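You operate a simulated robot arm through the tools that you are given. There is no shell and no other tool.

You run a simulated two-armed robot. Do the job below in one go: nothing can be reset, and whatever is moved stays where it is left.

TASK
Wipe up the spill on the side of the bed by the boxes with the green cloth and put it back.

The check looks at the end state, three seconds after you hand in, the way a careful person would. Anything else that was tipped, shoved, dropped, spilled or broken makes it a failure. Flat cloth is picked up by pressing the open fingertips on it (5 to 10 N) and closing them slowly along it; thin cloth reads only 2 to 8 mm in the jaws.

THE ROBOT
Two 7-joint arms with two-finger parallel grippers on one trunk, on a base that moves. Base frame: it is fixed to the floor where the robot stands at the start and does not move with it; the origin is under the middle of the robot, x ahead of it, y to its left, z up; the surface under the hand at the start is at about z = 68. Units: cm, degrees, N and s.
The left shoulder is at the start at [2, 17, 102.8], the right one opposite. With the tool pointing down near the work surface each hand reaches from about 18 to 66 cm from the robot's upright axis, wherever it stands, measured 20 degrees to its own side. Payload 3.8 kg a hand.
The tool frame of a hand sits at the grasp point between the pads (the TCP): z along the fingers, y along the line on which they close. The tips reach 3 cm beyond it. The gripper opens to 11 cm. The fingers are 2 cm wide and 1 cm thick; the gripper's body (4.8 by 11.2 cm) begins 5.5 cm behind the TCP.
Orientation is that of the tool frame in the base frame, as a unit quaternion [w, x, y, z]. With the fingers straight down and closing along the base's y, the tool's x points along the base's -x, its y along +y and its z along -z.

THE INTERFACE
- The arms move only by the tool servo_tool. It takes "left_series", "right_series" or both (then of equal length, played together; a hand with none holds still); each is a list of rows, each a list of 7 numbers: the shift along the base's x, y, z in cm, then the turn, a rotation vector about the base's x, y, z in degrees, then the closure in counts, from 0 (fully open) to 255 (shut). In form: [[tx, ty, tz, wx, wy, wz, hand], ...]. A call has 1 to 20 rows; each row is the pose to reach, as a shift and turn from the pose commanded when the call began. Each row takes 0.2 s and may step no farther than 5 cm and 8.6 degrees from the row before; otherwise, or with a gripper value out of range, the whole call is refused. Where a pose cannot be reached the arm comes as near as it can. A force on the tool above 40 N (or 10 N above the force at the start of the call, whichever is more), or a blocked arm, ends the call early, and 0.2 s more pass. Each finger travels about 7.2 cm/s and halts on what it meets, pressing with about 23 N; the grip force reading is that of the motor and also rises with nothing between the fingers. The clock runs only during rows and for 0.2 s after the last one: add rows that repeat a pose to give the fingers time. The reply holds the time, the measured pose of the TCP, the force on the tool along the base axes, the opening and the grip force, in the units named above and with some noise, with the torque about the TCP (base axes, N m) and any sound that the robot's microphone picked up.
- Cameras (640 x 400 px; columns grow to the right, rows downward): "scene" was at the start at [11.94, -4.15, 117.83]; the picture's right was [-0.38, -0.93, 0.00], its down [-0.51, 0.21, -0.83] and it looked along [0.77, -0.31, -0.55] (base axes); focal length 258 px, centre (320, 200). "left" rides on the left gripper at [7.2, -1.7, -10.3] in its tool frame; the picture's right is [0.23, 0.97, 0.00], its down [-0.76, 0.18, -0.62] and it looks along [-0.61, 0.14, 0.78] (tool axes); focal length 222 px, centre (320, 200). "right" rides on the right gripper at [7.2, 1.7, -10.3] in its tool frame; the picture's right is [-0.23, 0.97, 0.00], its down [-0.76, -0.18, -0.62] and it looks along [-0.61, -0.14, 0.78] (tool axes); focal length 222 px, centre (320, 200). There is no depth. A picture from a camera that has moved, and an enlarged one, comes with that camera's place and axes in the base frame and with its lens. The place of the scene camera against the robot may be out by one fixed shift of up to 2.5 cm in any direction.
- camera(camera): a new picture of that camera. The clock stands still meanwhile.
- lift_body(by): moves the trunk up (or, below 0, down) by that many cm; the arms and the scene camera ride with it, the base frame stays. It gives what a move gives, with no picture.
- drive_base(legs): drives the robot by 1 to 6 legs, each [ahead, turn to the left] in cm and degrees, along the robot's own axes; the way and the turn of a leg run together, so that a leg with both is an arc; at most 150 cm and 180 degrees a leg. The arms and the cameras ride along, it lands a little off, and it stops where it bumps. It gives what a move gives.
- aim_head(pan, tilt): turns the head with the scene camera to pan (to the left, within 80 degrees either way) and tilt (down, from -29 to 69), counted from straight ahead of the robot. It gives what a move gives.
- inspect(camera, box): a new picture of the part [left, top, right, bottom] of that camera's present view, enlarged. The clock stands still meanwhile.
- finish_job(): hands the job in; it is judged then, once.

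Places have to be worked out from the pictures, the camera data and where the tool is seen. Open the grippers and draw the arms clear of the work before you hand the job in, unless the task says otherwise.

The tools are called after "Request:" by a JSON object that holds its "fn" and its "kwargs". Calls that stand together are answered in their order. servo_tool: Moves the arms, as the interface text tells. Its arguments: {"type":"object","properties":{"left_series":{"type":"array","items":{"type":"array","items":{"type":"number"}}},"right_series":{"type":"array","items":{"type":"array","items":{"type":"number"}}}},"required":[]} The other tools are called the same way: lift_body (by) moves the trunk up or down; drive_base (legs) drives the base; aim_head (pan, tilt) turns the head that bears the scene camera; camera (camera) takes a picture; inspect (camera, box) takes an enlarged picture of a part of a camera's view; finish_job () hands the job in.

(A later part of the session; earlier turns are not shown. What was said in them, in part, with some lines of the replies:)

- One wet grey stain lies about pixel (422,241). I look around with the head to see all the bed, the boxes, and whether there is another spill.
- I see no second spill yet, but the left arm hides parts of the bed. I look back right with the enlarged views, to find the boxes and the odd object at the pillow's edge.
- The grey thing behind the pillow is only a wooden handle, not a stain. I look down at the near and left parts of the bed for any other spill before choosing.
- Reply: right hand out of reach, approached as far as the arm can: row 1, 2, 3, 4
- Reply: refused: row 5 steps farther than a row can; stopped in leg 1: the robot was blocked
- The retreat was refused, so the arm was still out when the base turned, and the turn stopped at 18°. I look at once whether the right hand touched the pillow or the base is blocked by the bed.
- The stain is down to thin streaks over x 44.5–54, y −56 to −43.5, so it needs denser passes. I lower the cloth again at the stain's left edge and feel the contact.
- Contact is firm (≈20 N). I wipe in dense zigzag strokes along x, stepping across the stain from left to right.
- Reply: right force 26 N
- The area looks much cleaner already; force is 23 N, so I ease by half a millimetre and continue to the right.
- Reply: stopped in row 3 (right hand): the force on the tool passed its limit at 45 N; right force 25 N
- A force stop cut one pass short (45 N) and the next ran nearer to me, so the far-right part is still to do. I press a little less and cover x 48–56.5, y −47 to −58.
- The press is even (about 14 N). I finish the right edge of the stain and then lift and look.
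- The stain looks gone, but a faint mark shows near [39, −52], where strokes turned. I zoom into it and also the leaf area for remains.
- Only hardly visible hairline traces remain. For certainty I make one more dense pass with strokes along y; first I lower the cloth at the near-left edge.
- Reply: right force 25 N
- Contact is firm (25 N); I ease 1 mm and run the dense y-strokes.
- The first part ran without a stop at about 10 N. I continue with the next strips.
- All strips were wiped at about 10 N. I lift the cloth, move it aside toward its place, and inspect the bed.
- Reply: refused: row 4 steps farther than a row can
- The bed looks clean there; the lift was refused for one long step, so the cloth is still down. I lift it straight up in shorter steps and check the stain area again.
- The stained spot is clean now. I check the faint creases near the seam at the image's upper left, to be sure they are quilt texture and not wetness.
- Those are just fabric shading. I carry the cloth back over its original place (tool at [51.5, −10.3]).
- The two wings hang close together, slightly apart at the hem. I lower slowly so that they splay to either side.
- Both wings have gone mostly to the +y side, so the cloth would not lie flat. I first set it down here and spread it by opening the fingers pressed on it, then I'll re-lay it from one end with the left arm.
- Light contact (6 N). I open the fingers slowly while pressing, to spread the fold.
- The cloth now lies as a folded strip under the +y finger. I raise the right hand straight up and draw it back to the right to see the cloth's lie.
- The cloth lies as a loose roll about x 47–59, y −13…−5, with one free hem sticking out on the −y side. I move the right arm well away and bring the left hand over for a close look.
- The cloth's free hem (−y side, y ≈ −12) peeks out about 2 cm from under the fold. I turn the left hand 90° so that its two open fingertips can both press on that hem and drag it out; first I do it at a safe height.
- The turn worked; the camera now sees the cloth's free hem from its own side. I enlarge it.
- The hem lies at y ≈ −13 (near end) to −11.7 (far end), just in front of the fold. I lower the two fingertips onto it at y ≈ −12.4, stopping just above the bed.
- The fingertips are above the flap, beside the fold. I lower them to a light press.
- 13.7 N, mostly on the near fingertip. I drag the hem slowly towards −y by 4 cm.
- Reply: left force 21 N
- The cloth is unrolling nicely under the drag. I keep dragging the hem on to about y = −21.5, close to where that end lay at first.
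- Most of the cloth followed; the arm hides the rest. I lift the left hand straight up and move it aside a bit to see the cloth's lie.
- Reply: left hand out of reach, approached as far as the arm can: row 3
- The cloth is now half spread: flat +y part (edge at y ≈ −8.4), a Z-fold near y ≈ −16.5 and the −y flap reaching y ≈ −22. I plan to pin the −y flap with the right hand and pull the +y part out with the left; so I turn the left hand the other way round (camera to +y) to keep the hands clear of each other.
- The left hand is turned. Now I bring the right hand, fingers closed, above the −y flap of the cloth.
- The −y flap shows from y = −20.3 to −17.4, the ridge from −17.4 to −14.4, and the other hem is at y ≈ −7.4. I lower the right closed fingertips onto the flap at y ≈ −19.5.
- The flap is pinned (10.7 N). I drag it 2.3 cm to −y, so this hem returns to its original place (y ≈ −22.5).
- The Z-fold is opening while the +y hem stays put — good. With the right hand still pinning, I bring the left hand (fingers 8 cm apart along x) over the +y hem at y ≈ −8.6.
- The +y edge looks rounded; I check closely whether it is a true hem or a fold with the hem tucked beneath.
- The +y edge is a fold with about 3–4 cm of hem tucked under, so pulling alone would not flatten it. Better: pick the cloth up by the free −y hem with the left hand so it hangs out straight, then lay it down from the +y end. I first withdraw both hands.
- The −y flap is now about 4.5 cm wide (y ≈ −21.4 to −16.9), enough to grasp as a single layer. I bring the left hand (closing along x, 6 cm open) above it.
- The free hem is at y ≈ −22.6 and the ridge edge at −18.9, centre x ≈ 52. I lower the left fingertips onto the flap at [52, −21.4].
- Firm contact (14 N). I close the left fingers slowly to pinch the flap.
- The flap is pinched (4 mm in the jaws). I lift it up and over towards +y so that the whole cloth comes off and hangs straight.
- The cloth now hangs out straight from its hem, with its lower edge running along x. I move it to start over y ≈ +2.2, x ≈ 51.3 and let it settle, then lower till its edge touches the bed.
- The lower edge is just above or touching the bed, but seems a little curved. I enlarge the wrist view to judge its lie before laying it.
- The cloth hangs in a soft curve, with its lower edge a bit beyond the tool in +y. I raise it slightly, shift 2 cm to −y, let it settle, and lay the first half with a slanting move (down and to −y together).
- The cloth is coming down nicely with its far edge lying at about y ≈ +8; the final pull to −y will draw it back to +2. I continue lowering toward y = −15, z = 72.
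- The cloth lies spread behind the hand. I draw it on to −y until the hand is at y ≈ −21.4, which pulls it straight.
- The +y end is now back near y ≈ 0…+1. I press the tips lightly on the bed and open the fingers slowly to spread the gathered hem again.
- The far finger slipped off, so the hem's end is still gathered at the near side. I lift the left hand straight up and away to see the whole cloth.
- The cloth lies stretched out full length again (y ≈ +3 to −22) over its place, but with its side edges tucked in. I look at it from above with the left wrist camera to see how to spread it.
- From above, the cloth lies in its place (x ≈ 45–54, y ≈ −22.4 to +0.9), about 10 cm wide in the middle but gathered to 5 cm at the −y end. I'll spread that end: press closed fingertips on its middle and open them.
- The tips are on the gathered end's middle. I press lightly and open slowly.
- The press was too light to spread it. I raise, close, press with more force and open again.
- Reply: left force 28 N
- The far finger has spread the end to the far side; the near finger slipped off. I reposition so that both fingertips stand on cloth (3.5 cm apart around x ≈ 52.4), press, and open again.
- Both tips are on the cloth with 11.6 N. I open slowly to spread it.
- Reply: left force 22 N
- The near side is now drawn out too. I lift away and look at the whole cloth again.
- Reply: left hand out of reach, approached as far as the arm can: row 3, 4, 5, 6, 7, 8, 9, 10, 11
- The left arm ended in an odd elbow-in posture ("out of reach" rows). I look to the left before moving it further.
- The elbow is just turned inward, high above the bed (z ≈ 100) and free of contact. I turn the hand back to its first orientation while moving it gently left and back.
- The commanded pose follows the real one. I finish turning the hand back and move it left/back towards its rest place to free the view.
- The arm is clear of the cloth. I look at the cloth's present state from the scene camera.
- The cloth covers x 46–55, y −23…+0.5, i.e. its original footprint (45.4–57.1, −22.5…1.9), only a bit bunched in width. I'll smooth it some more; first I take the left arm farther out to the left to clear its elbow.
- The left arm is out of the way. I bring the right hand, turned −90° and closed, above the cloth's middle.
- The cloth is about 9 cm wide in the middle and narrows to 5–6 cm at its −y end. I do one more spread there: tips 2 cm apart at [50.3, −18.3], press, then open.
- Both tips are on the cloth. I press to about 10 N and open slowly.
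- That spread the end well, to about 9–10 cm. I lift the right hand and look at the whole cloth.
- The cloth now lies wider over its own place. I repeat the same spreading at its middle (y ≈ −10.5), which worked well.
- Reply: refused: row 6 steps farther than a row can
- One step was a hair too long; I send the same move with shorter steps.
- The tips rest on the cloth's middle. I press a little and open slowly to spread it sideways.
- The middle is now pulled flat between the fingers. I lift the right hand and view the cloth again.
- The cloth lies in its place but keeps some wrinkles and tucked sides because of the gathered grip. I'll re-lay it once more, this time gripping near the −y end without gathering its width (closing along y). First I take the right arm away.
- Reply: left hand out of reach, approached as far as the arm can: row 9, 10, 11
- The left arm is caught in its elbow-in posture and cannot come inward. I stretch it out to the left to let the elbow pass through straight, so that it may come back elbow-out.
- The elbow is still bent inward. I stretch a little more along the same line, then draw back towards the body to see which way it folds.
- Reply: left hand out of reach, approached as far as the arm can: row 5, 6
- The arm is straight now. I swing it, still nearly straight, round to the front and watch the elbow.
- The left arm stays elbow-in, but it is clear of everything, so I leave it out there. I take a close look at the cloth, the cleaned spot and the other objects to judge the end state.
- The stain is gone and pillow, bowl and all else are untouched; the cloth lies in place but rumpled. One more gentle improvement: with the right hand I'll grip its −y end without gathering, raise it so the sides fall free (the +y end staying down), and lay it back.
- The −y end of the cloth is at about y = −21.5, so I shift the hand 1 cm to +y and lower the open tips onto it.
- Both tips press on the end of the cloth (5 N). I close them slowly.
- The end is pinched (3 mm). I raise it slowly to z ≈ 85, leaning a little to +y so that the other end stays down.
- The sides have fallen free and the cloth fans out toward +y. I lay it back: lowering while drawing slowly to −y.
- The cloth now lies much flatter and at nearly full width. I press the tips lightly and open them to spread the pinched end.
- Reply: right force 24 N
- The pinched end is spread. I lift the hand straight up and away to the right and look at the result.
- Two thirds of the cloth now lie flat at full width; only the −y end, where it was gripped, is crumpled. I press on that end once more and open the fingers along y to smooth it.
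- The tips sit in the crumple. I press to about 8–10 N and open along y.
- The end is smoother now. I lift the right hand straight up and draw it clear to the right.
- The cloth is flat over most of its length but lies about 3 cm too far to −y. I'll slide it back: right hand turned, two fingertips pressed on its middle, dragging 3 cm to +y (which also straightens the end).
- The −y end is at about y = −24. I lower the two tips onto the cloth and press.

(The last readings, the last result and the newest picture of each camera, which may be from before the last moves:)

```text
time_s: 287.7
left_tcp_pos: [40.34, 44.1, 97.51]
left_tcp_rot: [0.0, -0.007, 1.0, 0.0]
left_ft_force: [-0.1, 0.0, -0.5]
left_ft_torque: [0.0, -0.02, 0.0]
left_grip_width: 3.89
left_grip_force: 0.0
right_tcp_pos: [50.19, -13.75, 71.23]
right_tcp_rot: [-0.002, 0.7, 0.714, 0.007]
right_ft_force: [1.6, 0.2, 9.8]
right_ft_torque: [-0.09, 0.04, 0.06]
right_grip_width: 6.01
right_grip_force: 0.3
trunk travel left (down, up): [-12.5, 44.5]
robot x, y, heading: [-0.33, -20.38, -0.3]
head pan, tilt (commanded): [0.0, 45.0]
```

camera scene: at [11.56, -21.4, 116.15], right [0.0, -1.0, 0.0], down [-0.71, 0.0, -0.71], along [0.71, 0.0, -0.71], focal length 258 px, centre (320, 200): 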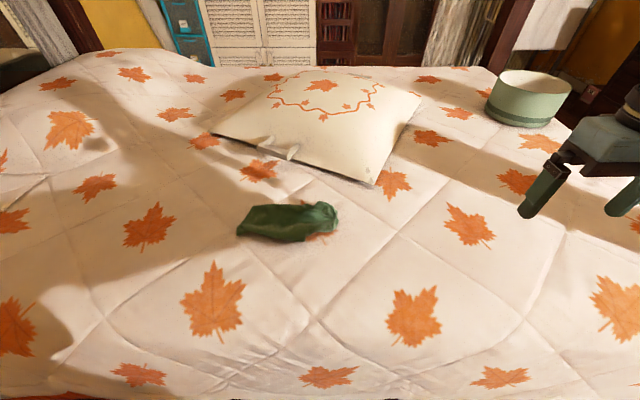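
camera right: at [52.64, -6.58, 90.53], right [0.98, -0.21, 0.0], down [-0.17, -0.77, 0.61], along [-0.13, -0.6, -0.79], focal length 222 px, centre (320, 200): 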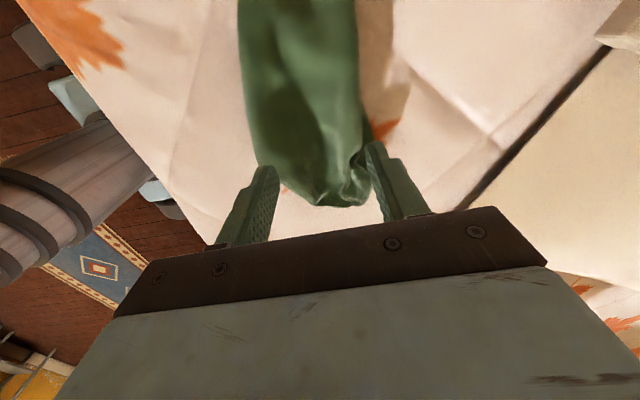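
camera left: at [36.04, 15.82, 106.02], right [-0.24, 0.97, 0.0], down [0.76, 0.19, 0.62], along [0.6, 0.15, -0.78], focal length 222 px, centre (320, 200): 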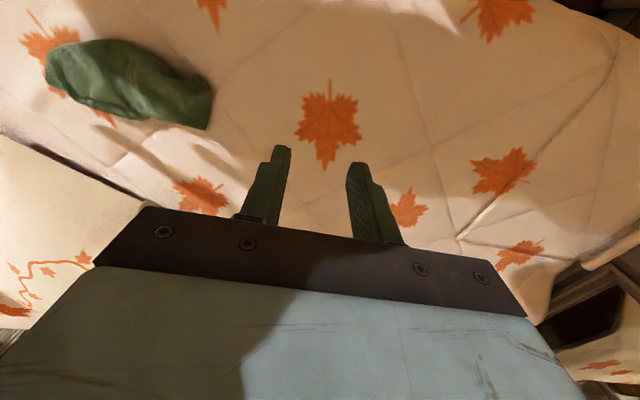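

Even press of 9.8 N on both tips. I drag slowly 3 cm to +y.

Request:
{"fn": "servo_tool", "kwargs": {"right_series": [[0, 0.4, 0, 0, 0, 0, 116], [0, 0.8, 0, 0, 0, 0, 116], [0, 1.2, 0, 0, 0, 0, 116], [0, 1.6, 0, 0, 0, 0, 116], [0, 2, 0, 0, 0, 0, 116], [0, 2.4, 0, 0, 0, 0, 116], [0, 2.8, 0, 0, 0, 0, 116], [0, 3.1, 0, 0, 0, 0, 116]]}}

Request:
{"fn": "camera", "kwargs": {"camera": "right"}}

Request:
{"fn": "inspect", "kwargs": {"camera": "scene", "box": [200, 160, 350, 257]}}

```text
time_s: 289.5
left_tcp_pos: [40.44, 44.17, 97.53]
left_tcp_rot: [0.0, -0.008, 1.0, -0.001]
left_ft_force: [-0.2, -1.2, 0.0]
left_ft_torque: [0.03, 0.01, -0.01]
left_grip_width: 3.88
left_grip_force: 0.1
right_tcp_pos: [50.17, -10.64, 71.24]
right_tcp_rot: [-0.003, 0.701, 0.713, 0.007]
right_ft_force: [0.2, -4.8, 9.2]
right_ft_torque: [-0.2, 0.16, 0.07]
right_grip_width: 5.99
right_grip_force: 0.1
trunk travel left (down, up): [-12.5, 44.5]
robot x, y, heading: [0.03, -20.46, -0.4]
head pan, tilt (commanded): [0.0, 45.0]
```

```text
taken
camera right: at [51.83, -3.36, 81.64], right [0.98, -0.21, 0.0], down [-0.17, -0.77, 0.61], along [-0.13, -0.6, -0.79], focal length 222 px, centre (320, 200)
```

right: 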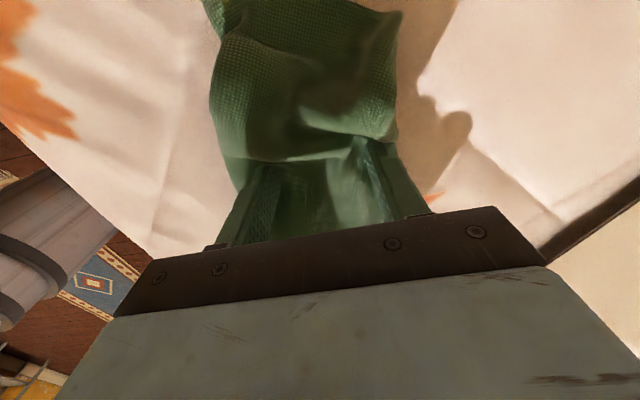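

```text
4.12 times, centred on (275, 208) of scene
camera zoom: at [11.54, -21.4, 116.15], right [0.0, -1.0, 0.0], down [-0.71, 0.0, -0.71], along [0.71, 0.0, -0.71], focal length 1065 px, centre (506, 165)
```

zoom: 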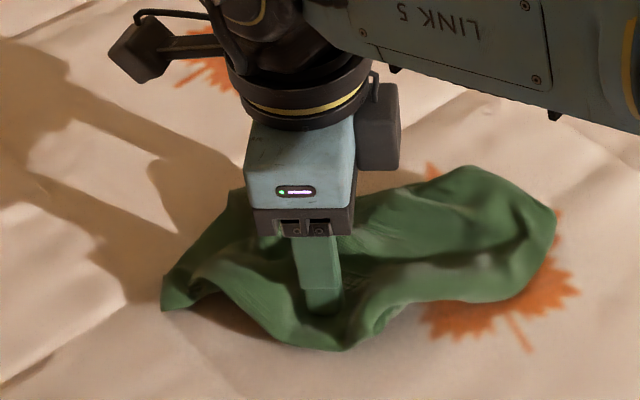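

The −y end got straight but the front part buckled a little. I drag back 1.7 cm to even it out, then lift away and look.

Request:
{"fn": "servo_tool", "kwargs": {"right_series": [[0, -0.4, 0, 0, 0, 0, 116], [0, -0.8, 0, 0, 0, 0, 116], [0, -1.2, 0, 0, 0, 0, 116], [0, -1.7, 0, 0, 0, 0, 116], [0, -1.7, 1, 0, 0, 0, 110], [0, -1.7, 3.5, 0, 0, 0, 110], [0, -1.7, 7.5, 0, 0, 0, 110], [-1, -3, 11.5, 0, 0, 0, 110], [-3, -7, 13.5, 0, 0, 0, 110], [-5, -11, 15.5, 0, 0, 0, 110], [-7, -15, 17, 0, 0, 0, 110], [-9, -19, 18, 0, 0, 0, 110]]}}

Request:
{"fn": "inspect", "kwargs": {"camera": "scene", "box": [200, 160, 350, 257]}}

Request:
{"fn": "camera", "kwargs": {"camera": "scene"}}

```text
time_s: 292.1
left_tcp_pos: [40.47, 44.13, 97.46]
left_tcp_rot: [0.0, -0.008, 1.0, 0.0]
left_ft_force: [0.3, -0.5, -0.1]
left_ft_torque: [0.01, -0.03, 0.03]
left_grip_width: 3.89
left_grip_force: 0.1
right_tcp_pos: [41.32, -29.52, 89.49]
right_tcp_rot: [-0.003, 0.7, 0.714, 0.006]
right_ft_force: [0.0, 0.0, 0.2]
right_ft_torque: [0.01, 0.01, -0.01]
right_grip_width: 6.27
right_grip_force: 0.1
trunk travel left (down, up): [-12.5, 44.5]
robot x, y, heading: [-0.24, -20.76, -0.4]
head pan, tilt (commanded): [0.0, 45.0]
```

```text
4.12 times, centred on (275, 208) of scene
camera zoom: at [11.57, -21.42, 116.15], right [0.0, -1.0, 0.0], down [-0.71, 0.0, -0.71], along [0.71, 0.0, -0.71], focal length 1065 px, centre (506, 165)
```

zoom: 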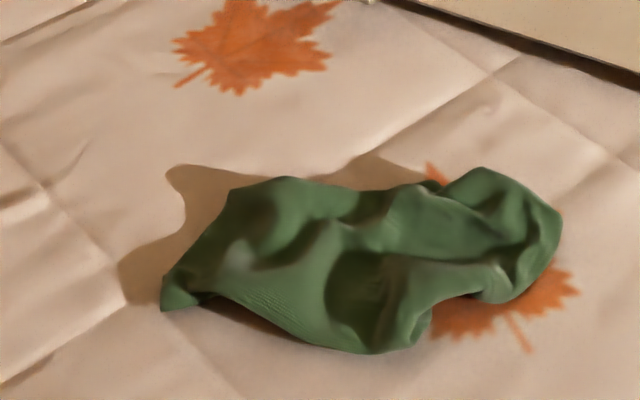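

```text
taken
camera scene: at [11.57, -21.42, 116.15], right [0.0, -1.0, 0.0], down [-0.71, 0.0, -0.71], along [0.71, 0.0, -0.71], focal length 258 px, centre (320, 200)
```

scene: 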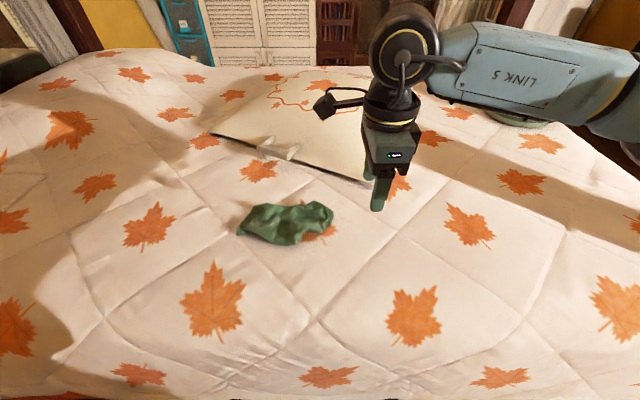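

The dragging left more wrinkles than before, so I'll re-lay the cloth properly with the right arm. For that the robot must stand about 15 cm farther left, so first I draw the right arm in.

Request:
{"fn": "servo_tool", "kwargs": {"right_series": [[-0.8, -2, 0.5, 0, 0, 8.2, 80], [-1.6, -4, 1, 0, 0, 16.4, 60], [-2.4, -6, 1.5, 0, 0, 24.6, 40], [-3.2, -8, 2, 0, 0, 32.8, 20], [-4, -10, 2.5, 0, 0, 41, 0], [-4.8, -12, 3, 0, 0, 49.2, 0], [-5.6, -14, 3.5, 0, 0, 57.4, 0], [-6.4, -16, 4, 0, 0, 65.6, 0], [-7.2, -18, 4.5, 0, 0, 73.8, 0], [-8, -20, 5, 0, 0, 82, 0], [-9, -22, 5, 0, 0, 90, 0]]}}

Request:
{"fn": "drive_base", "kwargs": {"legs": [[-15, 0]]}}

```text
time_s: 294.5
left_tcp_pos: [40.42, 44.18, 97.49]
left_tcp_rot: [0.0, -0.007, 1.0, 0.0]
left_ft_force: [-1.3, 0.0, -0.4]
left_ft_torque: [0.0, 0.02, 0.01]
left_grip_width: 3.87
left_grip_force: 0.0
right_tcp_pos: [32.18, -51.74, 94.32]
right_tcp_rot: [-0.005, -0.011, 1.0, 0.002]
right_ft_force: [0.8, 0.3, 0.3]
right_ft_torque: [-0.03, 0.02, -0.03]
right_grip_width: 11.0
right_grip_force: 0.0
trunk travel left (down, up): [-12.5, 44.5]
robot x, y, heading: [-0.17, -20.74, -0.2]
head pan, tilt (commanded): [0.0, 45.0]
```

```text
time_s: 295.9
left_tcp_pos: [25.54, 44.02, 97.51]
left_tcp_rot: [-0.001, -0.006, 1.0, 0.001]
left_ft_force: [-0.1, 0.2, 0.5]
left_ft_torque: [-0.05, -0.03, -0.05]
left_grip_width: 3.88
left_grip_force: 0.0
right_tcp_pos: [17.01, -51.72, 94.32]
right_tcp_rot: [-0.006, -0.008, 1.0, 0.002]
right_ft_force: [-0.7, -0.4, -0.2]
right_ft_torque: [-0.01, -0.02, -0.03]
right_grip_width: 11.0
right_grip_force: 0.1
trunk travel left (down, up): [-12.5, 44.5]
robot x, y, heading: [-15.0, -20.63, -0.5]
head pan, tilt (commanded): [0.0, 45.0]
```

Backed off 15 cm. Now I turn right 35°, back up 26 cm (which shifts me left), and turn straight again.

Request:
{"fn": "drive_base", "kwargs": {"legs": [[0, -35], [-26, 0], [0, 35.5]]}}

Request:
{"fn": "camera", "kwargs": {"camera": "scene"}}

```text
time_s: 301.1
left_tcp_pos: [3.93, 59.25, 97.41]
left_tcp_rot: [0.0, -0.01, 1.0, -0.001]
left_ft_force: [-0.1, -0.6, -0.2]
left_ft_torque: [-0.03, 0.02, -0.03]
left_grip_width: 3.88
left_grip_force: 0.0
right_tcp_pos: [-3.87, -36.4, 94.19]
right_tcp_rot: [-0.006, -0.012, 1.0, 0.002]
right_ft_force: [-0.6, 0.1, -0.2]
right_ft_torque: [0.04, 0.01, 0.02]
right_grip_width: 11.01
right_grip_force: 0.1
trunk travel left (down, up): [-12.5, 44.5]
robot x, y, heading: [-36.58, -5.51, -0.1]
head pan, tilt (commanded): [0.0, 45.0]
```

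```text
taken
camera scene: at [-24.6, -6.26, 116.15], right [0.0, -1.0, 0.0], down [-0.71, 0.0, -0.71], along [0.71, 0.0, -0.71], focal length 258 px, centre (320, 200)
```

scene: 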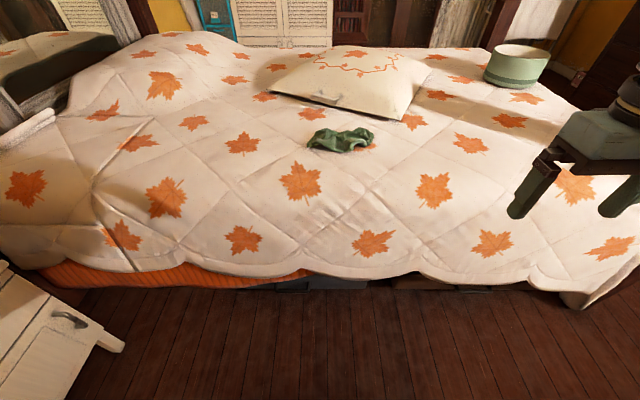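

The way is clear (nightstand stays well to the left). I drive ahead 36 cm to the bed again.

Request:
{"fn": "drive_base", "kwargs": {"legs": [[36.3, 0]]}}

Request:
{"fn": "aim_head", "kwargs": {"pan": -5, "tilt": 48}}

Request:
{"fn": "camera", "kwargs": {"camera": "scene"}}

Request:
{"fn": "inspect", "kwargs": {"camera": "scene", "box": [270, 150, 430, 250]}}

```text
time_s: 303.4
left_tcp_pos: [40.6, 59.29, 97.44]
left_tcp_rot: [0.0, -0.008, 1.0, 0.0]
left_ft_force: [-0.7, 0.8, -1.0]
left_ft_torque: [0.0, 0.01, 0.0]
left_grip_width: 3.87
left_grip_force: 0.0
right_tcp_pos: [32.45, -36.49, 94.26]
right_tcp_rot: [-0.006, -0.011, 1.0, 0.002]
right_ft_force: [0.6, 0.7, 0.9]
right_ft_torque: [-0.03, -0.03, -0.02]
right_grip_width: 11.0
right_grip_force: 0.1
trunk travel left (down, up): [-12.5, 44.5]
robot x, y, heading: [0.01, -5.76, -0.1]
head pan, tilt (commanded): [0.0, 45.0]
```

```text
time_s: 304.1
left_tcp_pos: [40.46, 59.2, 97.5]
left_tcp_rot: [0.0, -0.009, 1.0, 0.0]
left_ft_force: [0.0, -0.1, 0.2]
left_ft_torque: [-0.02, 0.0, 0.03]
left_grip_width: 3.9
left_grip_force: 0.0
right_tcp_pos: [32.42, -36.54, 94.28]
right_tcp_rot: [-0.006, -0.011, 1.0, 0.002]
right_ft_force: [-0.9, 0.2, 0.1]
right_ft_torque: [0.01, 0.01, 0.0]
right_grip_width: 10.97
right_grip_force: 0.0
trunk travel left (down, up): [-12.5, 44.5]
robot x, y, heading: [-0.33, -5.27, -0.1]
head pan, tilt (commanded): [-5.0, 48.0]
```

```text
taken
camera scene: at [11.48, -7.02, 115.73], right [-0.09, -1.0, 0.0], down [-0.74, 0.07, -0.67], along [0.67, -0.06, -0.74], focal length 258 px, centre (320, 200)
```

scene: 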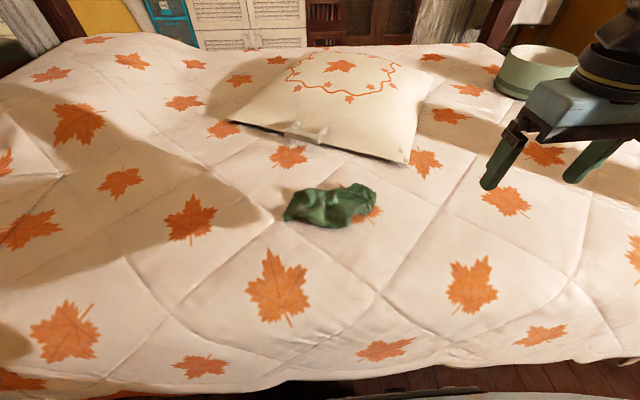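

```text
4.00 times, centred on (350, 200) of scene
camera zoom: at [11.48, -7.02, 115.73], right [-0.09, -1.0, 0.0], down [-0.74, 0.07, -0.67], along [0.67, -0.06, -0.74], focal length 1033 px, centre (200, 200)
```

zoom: 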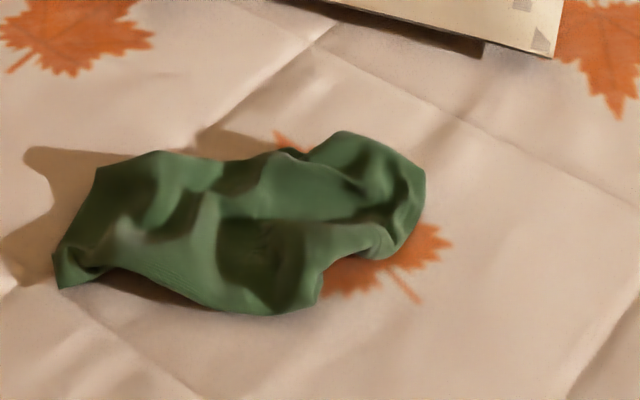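

From here the right arm covers the cloth's whole length. Its +y hem (from [48, −2] to [57, −4.6]) is a clean single layer, so I'll grip there (closing along y) and re-lay from the −y end. I bring the right hand above it.

Request:
{"fn": "servo_tool", "kwargs": {"right_series": [[2, 3.1, -0.5, 0, 0, 0, 40], [4, 6.2, -1, 0, 0, 0, 80], [6, 9.3, -1.5, 0, 0, 0, 120], [8, 12.4, -2, 0, 0, 0, 150], [10, 15.5, -3, 0, 0, 0, 181], [12, 18.6, -4.5, 0, 0, 0, 181], [14, 21.7, -6, 0, 0, 0, 181], [16, 24.8, -8, 0, 0, 0, 181], [18, 27.9, -10.5, 0, 0, 0, 181], [19.8, 30.6, -13.5, 0, 0, 0, 181], [19.8, 30.6, -15, 0, 0, 0, 181]]}}

Request:
{"fn": "camera", "kwargs": {"camera": "right"}}

Request:
{"fn": "inspect", "kwargs": {"camera": "right", "box": [120, 20, 440, 220]}}

```text
time_s: 306.5
left_tcp_pos: [40.52, 59.28, 97.55]
left_tcp_rot: [0.0, -0.008, 1.0, 0.0]
left_ft_force: [-0.1, -0.2, -1.0]
left_ft_torque: [0.0, -0.01, -0.04]
left_grip_width: 3.9
left_grip_force: 0.0
right_tcp_pos: [52.3, -6.02, 79.16]
right_tcp_rot: [-0.005, -0.01, 1.0, 0.001]
right_ft_force: [-0.3, 0.8, 0.5]
right_ft_torque: [0.04, -0.02, 0.0]
right_grip_width: 3.19
right_grip_force: 0.0
trunk travel left (down, up): [-12.5, 44.5]
robot x, y, heading: [-0.12, -5.53, -0.0]
head pan, tilt (commanded): [-5.0, 48.0]
```

```text
taken
camera right: at [45.14, -4.53, 89.48], right [0.21, 0.98, 0.0], down [0.77, -0.16, 0.61], along [0.6, -0.13, -0.79], focal length 222 px, centre (320, 200)
```

right: 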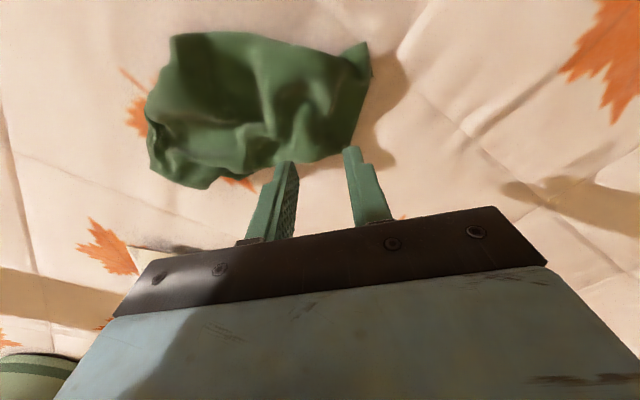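

```text
2.00 times, centred on (280, 120) of right
camera zoom: at [45.14, -4.53, 89.48], right [0.21, 0.98, 0.0], down [0.77, -0.16, 0.61], along [0.6, -0.13, -0.79], focal length 444 px, centre (400, 360)
```

zoom: 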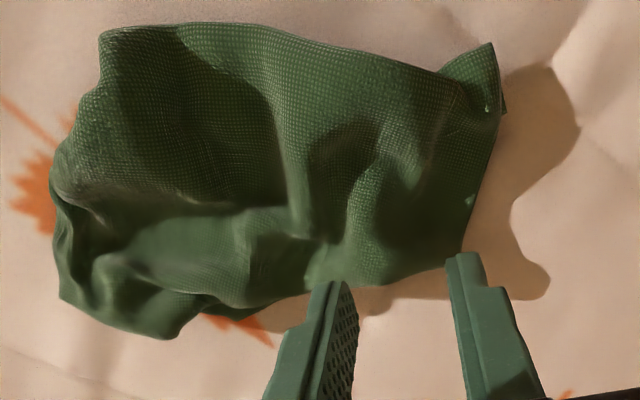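

The +y hem's middle is at about [50.8, −2.3]. I move to [50.9, −5.4] and lower the tips onto the cloth just inside the hem.

Request:
{"fn": "servo_tool", "kwargs": {"right_series": [[-0.7, 0.3, -2, 0, 0, 0, 181], [-1.4, 0.6, -4, 0, 0, 0, 181], [-1.4, 0.6, -6, 0, 0, 0, 181], [-1.4, 0.6, -7, 0, 0, 0, 181], [-1.4, 0.6, -7.6, 0, 0, 0, 181], [-1.4, 0.6, -7.9, 0, 0, 0, 181], [-1.4, 0.6, -7.9, 0, 0, 0, 181]]}}

Request:
{"fn": "inspect", "kwargs": {"camera": "right", "box": [200, 60, 440, 210]}}

```text
time_s: 308.1
left_tcp_pos: [40.6, 59.17, 97.46]
left_tcp_rot: [-0.001, -0.009, 1.0, 0.0]
left_ft_force: [0.4, -0.5, -0.3]
left_ft_torque: [0.0, 0.0, 0.0]
left_grip_width: 3.89
left_grip_force: 0.1
right_tcp_pos: [50.92, -5.31, 71.37]
right_tcp_rot: [-0.006, -0.01, 1.0, 0.002]
right_ft_force: [0.1, -0.7, 0.4]
right_ft_torque: [-0.04, -0.01, 0.0]
right_grip_width: 3.22
right_grip_force: 0.3
trunk travel left (down, up): [-12.5, 44.5]
robot x, y, heading: [-0.24, -5.74, -0.3]
head pan, tilt (commanded): [-5.0, 48.0]
```

```text
2.67 times, centred on (320, 135) of right
camera zoom: at [43.88, -3.79, 81.7], right [0.21, 0.98, 0.0], down [0.77, -0.16, 0.61], along [0.6, -0.13, -0.79], focal length 592 px, centre (320, 373)
```

zoom: 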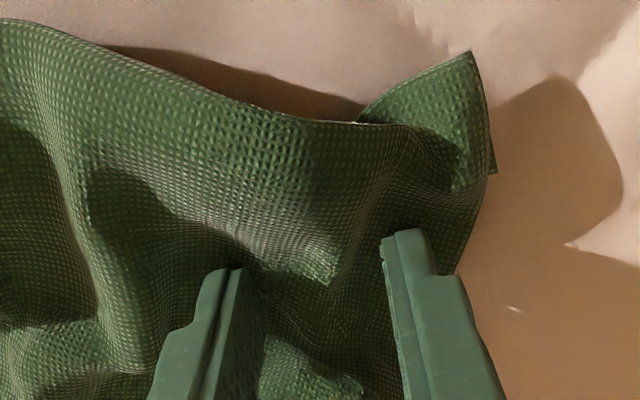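

Both tips are placed just inside the hem. I press a bit more and close slowly.

Request:
{"fn": "servo_tool", "kwargs": {"right_series": [[0, 0, -0.2, 0, 0, 0, 181], [0, 0, -0.35, 0, 0, 0, 181], [0, 0, -0.35, 0, 0, 0, 186], [0, 0, -0.35, 0, 0, 0, 191], [0, 0, -0.35, 0, 0, 0, 196], [0, 0, -0.35, 0, 0, 0, 201], [0, 0, -0.35, 0, 0, 0, 206], [0, 0, -0.35, 0, 0, 0, 211], [0, 0, -0.35, 0, 0, 0, 216], [0, 0, -0.35, 0, 0, 0, 221], [0, 0, -0.35, 0, 0, 0, 226], [0, 0, -0.35, 0, 0, 0, 231], [0, 0, -0.35, 0, 0, 0, 236], [0, 0, -0.35, 0, 0, 0, 241], [0, 0, -0.35, 0, 0, 0, 246], [0, 0, -0.35, 0, 0, 0, 251], [0, 0, -0.35, 0, 0, 0, 255], [0, 0, -0.35, 0, 0, 0, 255], [0, 0, -0.35, 0, 0, 0, 255]]}}

Request:
{"fn": "inspect", "kwargs": {"camera": "right", "box": [200, 60, 440, 210]}}

```text
time_s: 312.1
left_tcp_pos: [40.43, 59.15, 97.51]
left_tcp_rot: [0.002, -0.009, 1.0, 0.0]
left_ft_force: [0.6, 0.5, -1.0]
left_ft_torque: [0.03, 0.0, -0.03]
left_grip_width: 3.88
left_grip_force: 0.1
right_tcp_pos: [50.86, -5.34, 71.15]
right_tcp_rot: [-0.003, -0.01, 1.0, 0.002]
right_ft_force: [-0.6, -10.0, 32.6]
right_ft_torque: [-0.42, -0.08, 0.0]
right_grip_width: 0.37
right_grip_force: 23.3
trunk travel left (down, up): [-12.5, 44.5]
robot x, y, heading: [0.18, -5.39, 0.0]
head pan, tilt (commanded): [-5.0, 48.0]
```

```text
2.67 times, centred on (320, 135) of right
camera zoom: at [43.78, -3.86, 81.58], right [0.21, 0.98, 0.0], down [0.77, -0.16, 0.62], along [0.6, -0.12, -0.79], focal length 592 px, centre (320, 373)
```

zoom: 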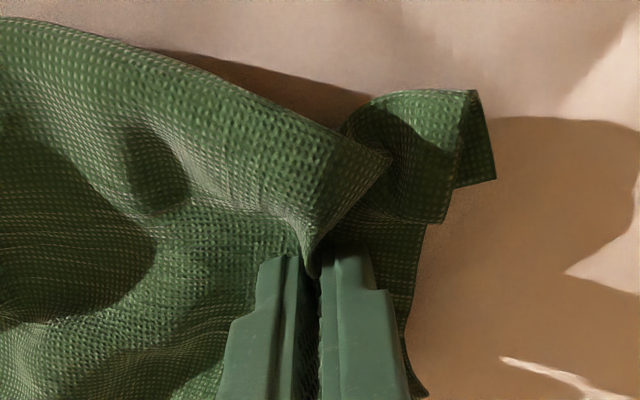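

The hem end is pinched (4 mm). I lift it up and over to −y, so the whole cloth comes off the bed and hangs straight.

Request:
{"fn": "servo_tool", "kwargs": {"right_series": [[0, -0.3, 1.2, 0, 0, 0, 255], [0, -0.8, 3, 0, 0, 0, 255], [0, -1.8, 6, 0, 0, 0, 255], [0, -3.3, 9, 0, 0, 0, 255], [0, -5, 12, 0, 0, 0, 255], [0, -7, 15, 0, 0, 0, 255], [0, -9.2, 18, 0, 0, 0, 255], [0, -11.5, 20.5, 0, 0, 0, 255], [0, -13.7, 23, 0, 0, 0, 255], [0, -15.5, 25.5, 0, 0, 0, 255], [0, -16.5, 27.5, 0, 0, 0, 255], [0, -16.5, 27.5, 0, 0, 0, 255], [0, -16.5, 27.5, 0, 0, 0, 255], [0, -16.5, 27.5, 0, 0, 0, 255]]}}

Request:
{"fn": "camera", "kwargs": {"camera": "scene"}}

Request:
{"fn": "inspect", "kwargs": {"camera": "scene", "box": [280, 80, 440, 240]}}

Request:
{"fn": "camera", "kwargs": {"camera": "right"}}

```text
time_s: 315.1
left_tcp_pos: [40.56, 59.1, 97.49]
left_tcp_rot: [0.0, -0.009, 1.0, 0.0]
left_ft_force: [-0.1, -0.1, -0.5]
left_ft_torque: [-0.03, -0.01, 0.02]
left_grip_width: 3.89
left_grip_force: 0.0
right_tcp_pos: [51.01, -21.89, 98.32]
right_tcp_rot: [-0.007, -0.011, 1.0, 0.001]
right_ft_force: [-0.1, -0.4, 0.3]
right_ft_torque: [0.02, -0.04, -0.01]
right_grip_width: 0.32
right_grip_force: 22.8
trunk travel left (down, up): [-12.5, 44.5]
robot x, y, heading: [-0.36, -5.41, 0.1]
head pan, tilt (commanded): [-5.0, 48.0]
```

```text
taken
camera scene: at [11.48, -7.03, 115.73], right [-0.09, -1.0, 0.0], down [-0.74, 0.07, -0.67], along [0.67, -0.06, -0.74], focal length 258 px, centre (320, 200)
```

scene: 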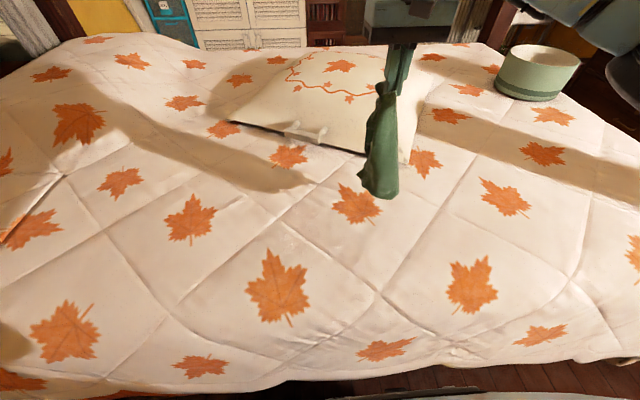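

```text
2.50 times, centred on (360, 160) of scene
camera zoom: at [11.48, -7.03, 115.73], right [-0.09, -1.0, 0.0], down [-0.74, 0.07, -0.67], along [0.67, -0.06, -0.74], focal length 646 px, centre (220, 300)
```

zoom: 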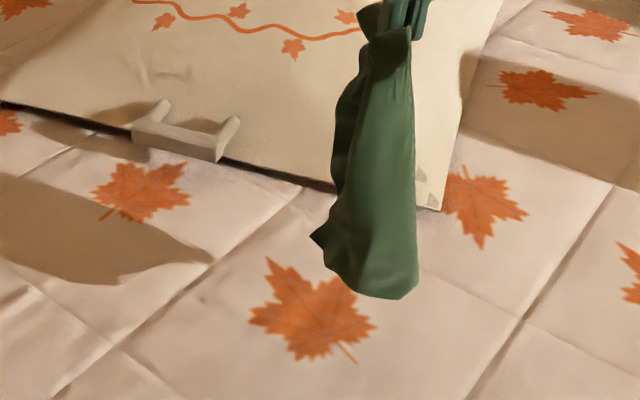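

```text
taken
camera right: at [43.84, -20.38, 108.76], right [0.21, 0.98, 0.0], down [0.77, -0.16, 0.61], along [0.6, -0.13, -0.79], focal length 222 px, centre (320, 200)
```

right: 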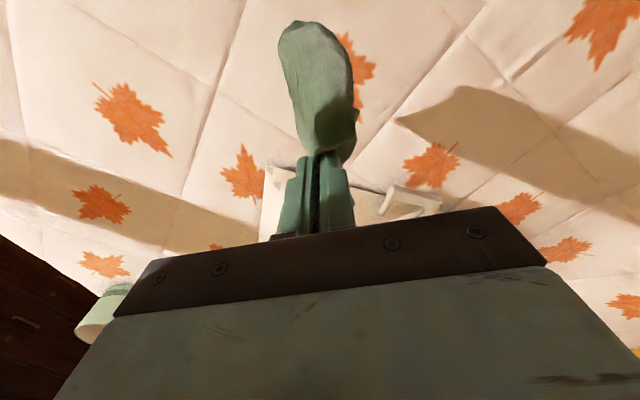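

The cloth hangs free, its lower hem ~21.5 cm below the tool. I lower it to touch at y ≈ −22.5 and lay the first half with a slanting move to +y.

Request:
{"fn": "servo_tool", "kwargs": {"right_series": [[0.2, -0.6, 0, 0, 0, 0, 255], [0.2, -0.6, -2, 0, 0, 0, 255], [0.2, -0.6, -4, 0, 0, 0, 255], [0.2, -0.6, -6, 0, 0, 0, 255], [0.2, -0.4, -7.2, 0, 0, 0, 255], [0.2, 0.6, -8.2, 0, 0, 0, 255], [0.2, 1.8, -9.3, 0, 0, 0, 255], [0.2, 3, -10.4, 0, 0, 0, 255], [0.2, 4.2, -11.5, 0, 0, 0, 255], [0.2, 5.4, -12.6, 0, 0, 0, 255], [0.2, 6.6, -13.7, 0, 0, 0, 255], [0.2, 7.8, -14.8, 0, 0, 0, 255], [0.2, 9, -15.9, 0, 0, 0, 255], [0.2, 10.2, -17, 0, 0, 0, 255], [0.2, 10.2, -17, 0, 0, 0, 255]]}}

Request:
{"fn": "inspect", "kwargs": {"camera": "scene", "box": [260, 100, 440, 250]}}

Request:
{"fn": "camera", "kwargs": {"camera": "right"}}

```text
time_s: 318.3
left_tcp_pos: [40.63, 59.25, 97.48]
left_tcp_rot: [0.0, -0.009, 1.0, 0.0]
left_ft_force: [0.4, 0.2, -0.5]
left_ft_torque: [0.0, 0.05, 0.02]
left_grip_width: 3.89
left_grip_force: 0.0
right_tcp_pos: [51.06, -11.61, 81.46]
right_tcp_rot: [-0.005, -0.01, 1.0, 0.001]
right_ft_force: [-0.4, -0.5, -0.6]
right_ft_torque: [-0.01, 0.0, 0.01]
right_grip_width: 0.3
right_grip_force: 22.6
trunk travel left (down, up): [-12.5, 44.5]
robot x, y, heading: [-0.08, -5.44, 0.1]
head pan, tilt (commanded): [-5.0, 48.0]
```

```text
2.67 times, centred on (350, 175) of scene
camera zoom: at [11.48, -7.03, 115.73], right [-0.09, -1.0, 0.0], down [-0.74, 0.07, -0.67], along [0.67, -0.06, -0.74], focal length 689 px, centre (240, 267)
```

zoom: 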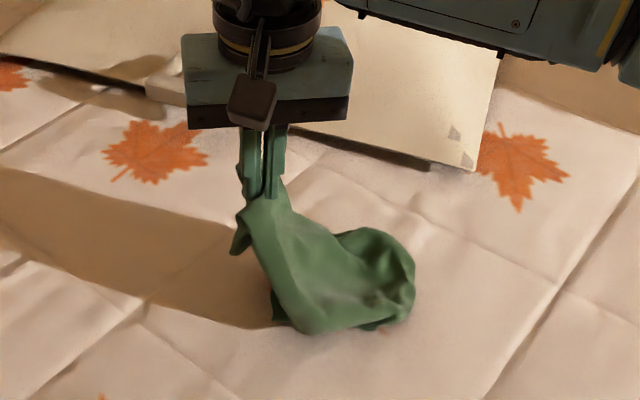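

```text
taken
camera right: at [43.98, -10.0, 91.83], right [0.21, 0.98, 0.0], down [0.77, -0.16, 0.61], along [0.6, -0.13, -0.79], focal length 222 px, centre (320, 200)
```

right: 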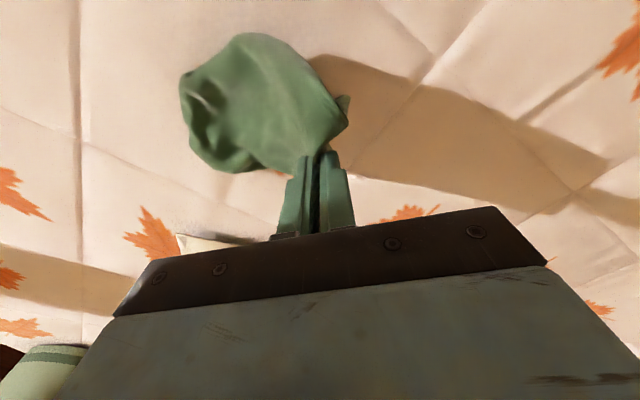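

The −y hem lies at about y = −25.5. I lay the rest and then pull on to y ≈ −0.6, which draws the cloth straight and into place.

Request:
{"fn": "servo_tool", "kwargs": {"right_series": [[0, 1.1, -1.2, 0, 0, 0, 255], [0, 2.2, -2.4, 0, 0, 0, 255], [0, 3.3, -3.6, 0, 0, 0, 255], [0, 4.4, -4.8, 0, 0, 0, 255], [0, 5.5, -6, 0, 0, 0, 255], [0, 6.6, -7.2, 0, 0, 0, 255], [0, 7.6, -8.4, 0, 0, 0, 255], [0, 8.4, -9.3, 0, 0, 0, 255], [0, 9, -9.7, 0, 0, 0, 255], [0, 9.6, -9.7, 0, 0, 0, 255], [0, 10.2, -9.7, 0, 0, 0, 255], [0, 10.7, -9.7, 0, 0, 0, 255], [0, 10.7, -9.7, 0, 0, 0, 255]]}}

Request:
{"fn": "inspect", "kwargs": {"camera": "scene", "box": [240, 120, 440, 250]}}

Request:
{"fn": "camera", "kwargs": {"camera": "right"}}

```text
time_s: 321.1
left_tcp_pos: [40.48, 59.21, 97.4]
left_tcp_rot: [-0.001, -0.009, 1.0, -0.001]
left_ft_force: [0.9, -0.7, -1.0]
left_ft_torque: [0.01, 0.04, 0.02]
left_grip_width: 3.91
left_grip_force: 0.0
right_tcp_pos: [51.14, -0.77, 71.76]
right_tcp_rot: [-0.007, -0.011, 1.0, 0.001]
right_ft_force: [0.6, 0.7, 0.5]
right_ft_torque: [0.01, 0.0, -0.03]
right_grip_width: 0.3
right_grip_force: 22.9
trunk travel left (down, up): [-12.5, 44.5]
robot x, y, heading: [0.13, -5.12, -0.2]
head pan, tilt (commanded): [-5.0, 48.0]
```

```text
3.08 times, centred on (340, 185) of scene
camera zoom: at [11.48, -7.03, 115.73], right [-0.09, -1.0, 0.0], down [-0.74, 0.07, -0.67], along [0.67, -0.06, -0.74], focal length 795 px, centre (258, 246)
```

zoom: 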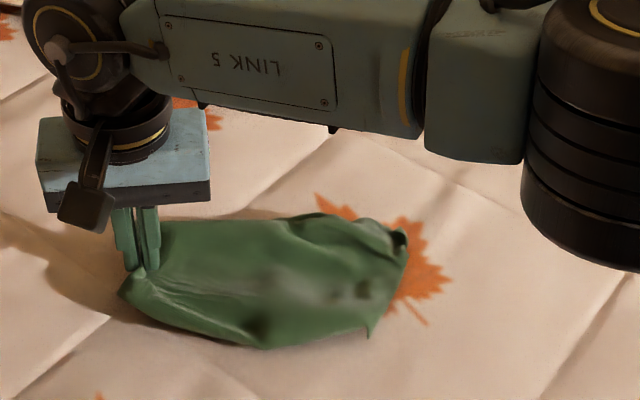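

```text
taken
camera right: at [43.98, 0.74, 82.16], right [0.21, 0.98, 0.0], down [0.77, -0.16, 0.61], along [0.6, -0.13, -0.79], focal length 222 px, centre (320, 200)
```

right: 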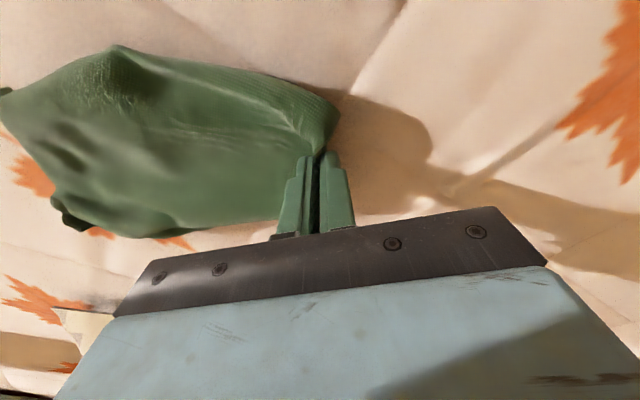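

Excellent: the cloth lies spread and flat in its place (far hem at y ≈ −22.5). I set the tips down lightly and open them slowly to release the pinch.

Request:
{"fn": "servo_tool", "kwargs": {"right_series": [[0, 0, -0.2, 0, 0, 0, 255], [0, 0, -0.4, 0, 0, 0, 255], [0, 0, -0.5, 0, 0, 0, 252], [0, 0, -0.5, 0, 0, 0, 247], [0, 0, -0.5, 0, 0, 0, 242], [0, 0, -0.5, 0, 0, 0, 237], [0, 0, -0.5, 0, 0, 0, 232], [0, 0, -0.5, 0, 0, 0, 227], [0, 0, -0.5, 0, 0, 0, 222], [0, 0, -0.5, 0, 0, 0, 217], [0, 0, -0.5, 0, 0, 0, 212], [0, 0, -0.5, 0, 0, 0, 207], [0, 0, -0.5, 0, 0, 0, 202], [0, 0, -0.5, 0, 0, 0, 197], [0, 0, -0.5, 0, 0, 0, 192], [0, 0, -0.5, 0, 0, 0, 187], [0, 0, -0.5, 0, 0, 0, 181], [0, 0, -0.5, 0, 0, 0, 175], [0, 0, -0.5, 0, 0, 0, 175]]}}

Request:
{"fn": "inspect", "kwargs": {"camera": "right", "box": [160, 40, 480, 240]}}

```text
time_s: 325.1
left_tcp_pos: [40.5, 59.23, 97.5]
left_tcp_rot: [0.0, -0.01, 1.0, -0.001]
left_ft_force: [0.9, -0.1, -0.5]
left_ft_torque: [0.02, 0.03, -0.03]
left_grip_width: 3.9
left_grip_force: 0.0
right_tcp_pos: [50.92, -0.9, 71.26]
right_tcp_rot: [-0.006, -0.011, 1.0, 0.001]
right_ft_force: [-1.0, 1.3, 1.1]
right_ft_torque: [-0.01, -0.03, -0.01]
right_grip_width: 3.39
right_grip_force: 0.0
trunk travel left (down, up): [-12.5, 44.5]
robot x, y, heading: [-0.29, -5.5, -0.2]
head pan, tilt (commanded): [-5.0, 48.0]
```

```text
2.00 times, centred on (320, 140) of right
camera zoom: at [43.96, 0.68, 81.68], right [0.21, 0.98, 0.0], down [0.77, -0.16, 0.61], along [0.6, -0.13, -0.79], focal length 444 px, centre (320, 320)
```

zoom: 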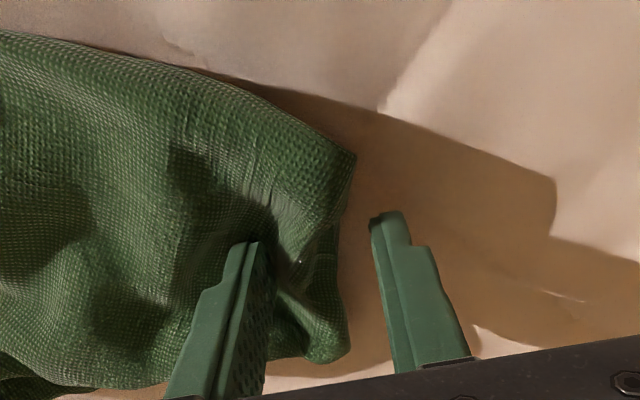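

The cloth is released with its hem free. I lift straight up and draw the right arm clear.

Request:
{"fn": "servo_tool", "kwargs": {"right_series": [[0, 0, 1.2, 0, 0, 0, 170], [0, 0, 3.5, 0, 0, 0, 170], [0, 0, 7, 0, 0, 0, 150], [0, 0, 11, 0, 0, 0, 120], [-2, -2, 15, 0, 0, 0, 90], [-5, -4, 18, 0, 0, 0, 60], [-8, -7, 19.5, 0, 0, 0, 30], [-11, -10, 21, 0, 0, 0, 0], [-14, -14, 21, 0, 0, 0, 0], [-17, -18, 21, 0, 0, 0, 0], [-19, -22, 21, 0, 0, 0, 0], [-20, -26, 21, 0, 0, 0, 0], [-21, -30, 21, 0, 0, 0, 0], [-21, -34, 21, 0, 0, 0, 0]], "left_series": [[0, 0, 0, 0, 0, 0, 80], [0, 0, 0, 0, 0, 0, 60], [0, 0, 0, 0, 0, 0, 40], [0, 0, 0, 0, 0, 0, 20], [0, 0, 0, 0, 0, 0, 0], [0, 0, 0, 0, 0, 0, 0], [0, 0, 0, 0, 0, 0, 0], [0, 0, 0, 0, 0, 0, 0], [0, 0, 0, 0, 0, 0, 0], [0, 0, 0, 0, 0, 0, 0], [0, 0, 0, 0, 0, 0, 0], [0, 0, 0, 0, 0, 0, 0], [0, 0, 0, 0, 0, 0, 0], [0, 0, 0, 0, 0, 0, 0]]}}

Request:
{"fn": "camera", "kwargs": {"camera": "scene"}}

Request:
{"fn": "inspect", "kwargs": {"camera": "scene", "box": [260, 150, 420, 250]}}

Request:
{"fn": "camera", "kwargs": {"camera": "right"}}

```text
time_s: 328.1
left_tcp_pos: [40.5, 59.28, 97.47]
left_tcp_rot: [0.0, -0.008, 1.0, 0.0]
left_ft_force: [0.7, 0.2, -0.4]
left_ft_torque: [0.02, 0.05, -0.01]
left_grip_width: 10.99
left_grip_force: 0.1
right_tcp_pos: [30.26, -34.92, 92.35]
right_tcp_rot: [-0.005, -0.011, 1.0, 0.002]
right_ft_force: [0.1, -0.9, -0.3]
right_ft_torque: [-0.02, 0.01, 0.02]
right_grip_width: 11.0
right_grip_force: 0.0
trunk travel left (down, up): [-12.5, 44.5]
robot x, y, heading: [0.05, -5.58, -0.2]
head pan, tilt (commanded): [-5.0, 48.0]
```

```text
taken
camera scene: at [11.46, -7.06, 115.73], right [-0.09, -1.0, 0.0], down [-0.74, 0.07, -0.67], along [0.67, -0.06, -0.74], focal length 258 px, centre (320, 200)
```

scene: 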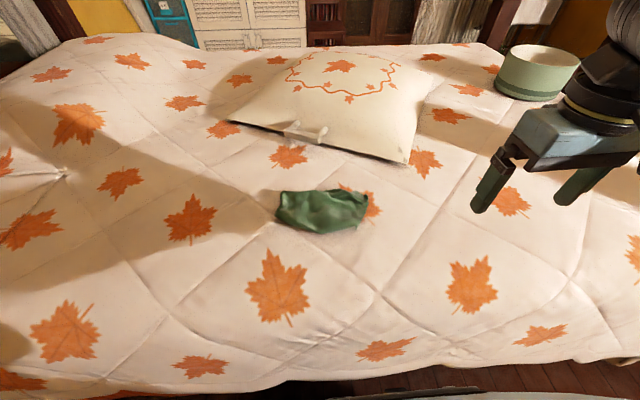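

```text
4.00 times, centred on (340, 200) of scene
camera zoom: at [11.46, -7.06, 115.73], right [-0.09, -1.0, 0.0], down [-0.74, 0.07, -0.67], along [0.67, -0.06, -0.74], focal length 1033 px, centre (240, 200)
```

zoom: 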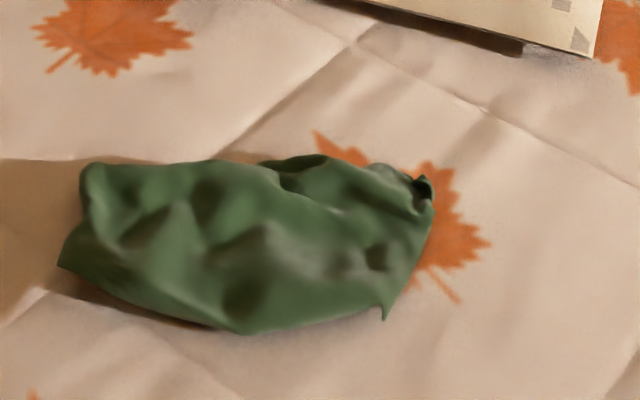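

```text
taken
camera right: at [23.1, -33.38, 102.76], right [0.21, 0.98, 0.0], down [0.77, -0.16, 0.61], along [0.6, -0.13, -0.79], focal length 222 px, centre (320, 200)
```

right: 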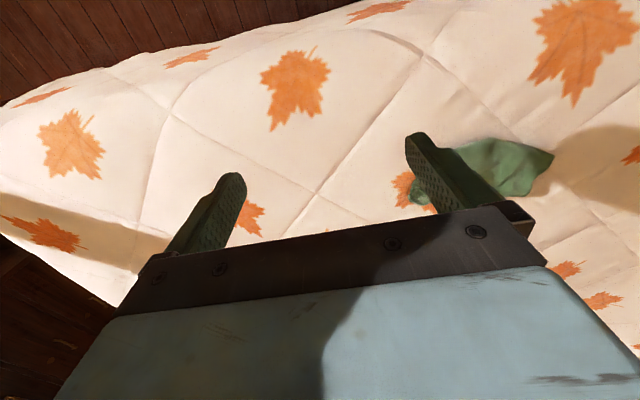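

The cloth lies spread over its original place (x ≈ 46–57, y ≈ −22.5 to −1.8). I draw the right arm a bit farther back and take one last look at the cleaned spot and the surroundings.

Request:
{"fn": "servo_tool", "kwargs": {"right_series": [[-2, -2, 1.5, 0, 0, 0, 0], [-4, -4, 3, 0, 0, 0, 0], [-6, -6, 4.5, 0, 0, 0, 0], [-6, -6, 4.5, 0, 0, 0, 0]]}}

Request:
{"fn": "aim_head", "kwargs": {"pan": -25, "tilt": 40}}

Request:
{"fn": "camera", "kwargs": {"camera": "scene"}}

Request:
{"fn": "inspect", "kwargs": {"camera": "scene", "box": [300, 150, 500, 275]}}

Request:
{"fn": "inspect", "kwargs": {"camera": "right", "box": [160, 40, 400, 190]}}

```text
time_s: 329.1
left_tcp_pos: [40.46, 59.23, 97.55]
left_tcp_rot: [0.001, -0.008, 1.0, 0.0]
left_ft_force: [0.6, -0.2, -0.6]
left_ft_torque: [0.0, 0.01, -0.01]
left_grip_width: 11.0
left_grip_force: 0.0
right_tcp_pos: [24.18, -41.0, 96.79]
right_tcp_rot: [-0.007, -0.011, 1.0, 0.001]
right_ft_force: [0.0, 0.2, 0.2]
right_ft_torque: [0.0, 0.04, 0.02]
right_grip_width: 11.0
right_grip_force: 0.2
trunk travel left (down, up): [-12.5, 44.5]
robot x, y, heading: [-0.42, -5.64, -0.0]
head pan, tilt (commanded): [-5.0, 48.0]
```

```text
time_s: 329.9
left_tcp_pos: [40.54, 59.3, 97.46]
left_tcp_rot: [0.0, -0.009, 1.0, 0.0]
left_ft_force: [-1.0, -0.2, -0.6]
left_ft_torque: [0.02, 0.0, 0.01]
left_grip_width: 11.02
left_grip_force: 0.1
right_tcp_pos: [24.14, -41.03, 96.82]
right_tcp_rot: [-0.005, -0.011, 1.0, 0.001]
right_ft_force: [-0.2, -0.5, -0.5]
right_ft_torque: [0.0, 0.0, 0.03]
right_grip_width: 11.0
right_grip_force: 0.1
trunk travel left (down, up): [-12.5, 44.5]
robot x, y, heading: [-0.15, -6.23, -0.0]
head pan, tilt (commanded): [-25.0, 40.0]
```

```text
taken
camera scene: at [11.33, -9.93, 116.87], right [-0.42, -0.91, 0.0], down [-0.58, 0.27, -0.77], along [0.69, -0.32, -0.64], focal length 258 px, centre (320, 200)
```

scene: 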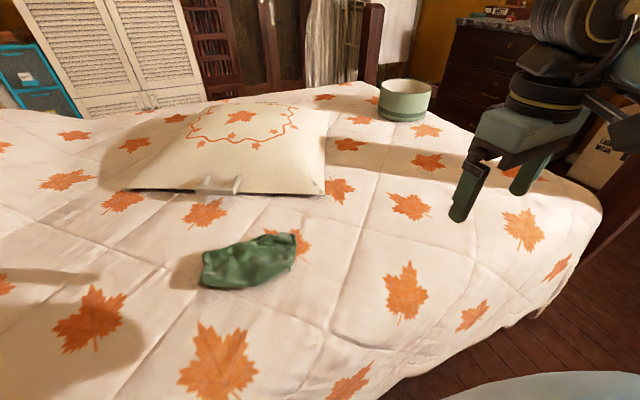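

```text
3.20 times, centred on (400, 212) of scene
camera zoom: at [11.33, -9.93, 116.87], right [-0.42, -0.91, 0.0], down [-0.58, 0.27, -0.77], along [0.69, -0.32, -0.64], focal length 827 px, centre (64, 160)
```

zoom: 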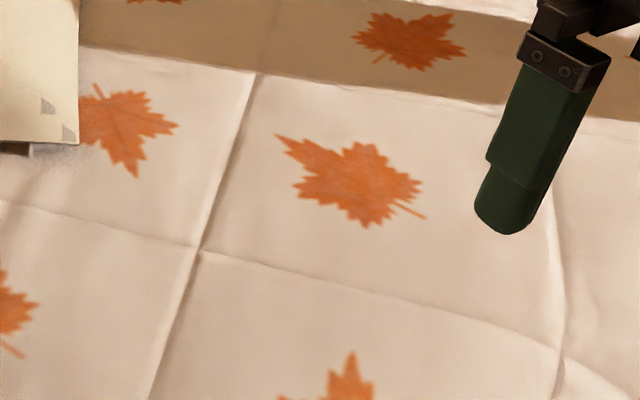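

```text
2.67 times, centred on (280, 115) of right
camera zoom: at [16.99, -39.42, 107.18], right [0.21, 0.98, 0.0], down [0.77, -0.16, 0.61], along [0.6, -0.13, -0.79], focal length 592 px, centre (427, 427)
```

zoom: 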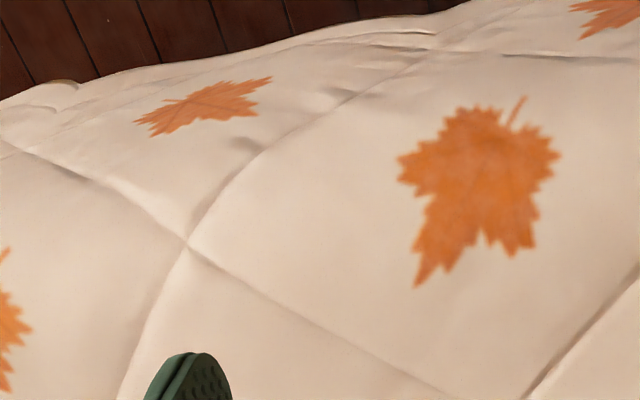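

The stain is completely gone, the cloth lies spread in its original place, pillow, tray and bowl are untouched, and both open hands are clear. I hand the job in.

Request:
{"fn": "finish_job", "kwargs": {}}

```text
The job is handed in.
```

I wiped up the spill on the side of the bed by the "LIGHT WASH" boxes. In the last pictures there is no trace of it on the quilt.

The green cloth is back where it lay. It covers about x 46–57, y −22.5 to −1.8, against about x 45–57, y −22.5 to 1.9 at the start. So it sits about 2 cm off its original place. It is also slightly wavy instead of perfectly flat, because it had to be re-laid several times.

The pillow with its handles and the green bowl look unmoved. Early on, the robot's front touched the edge of the bed while turning; I saw nothing shifted by it.

Both grippers are open and both arms are clear of the bed. The robot stands about 5.5 cm to the right of where it started.
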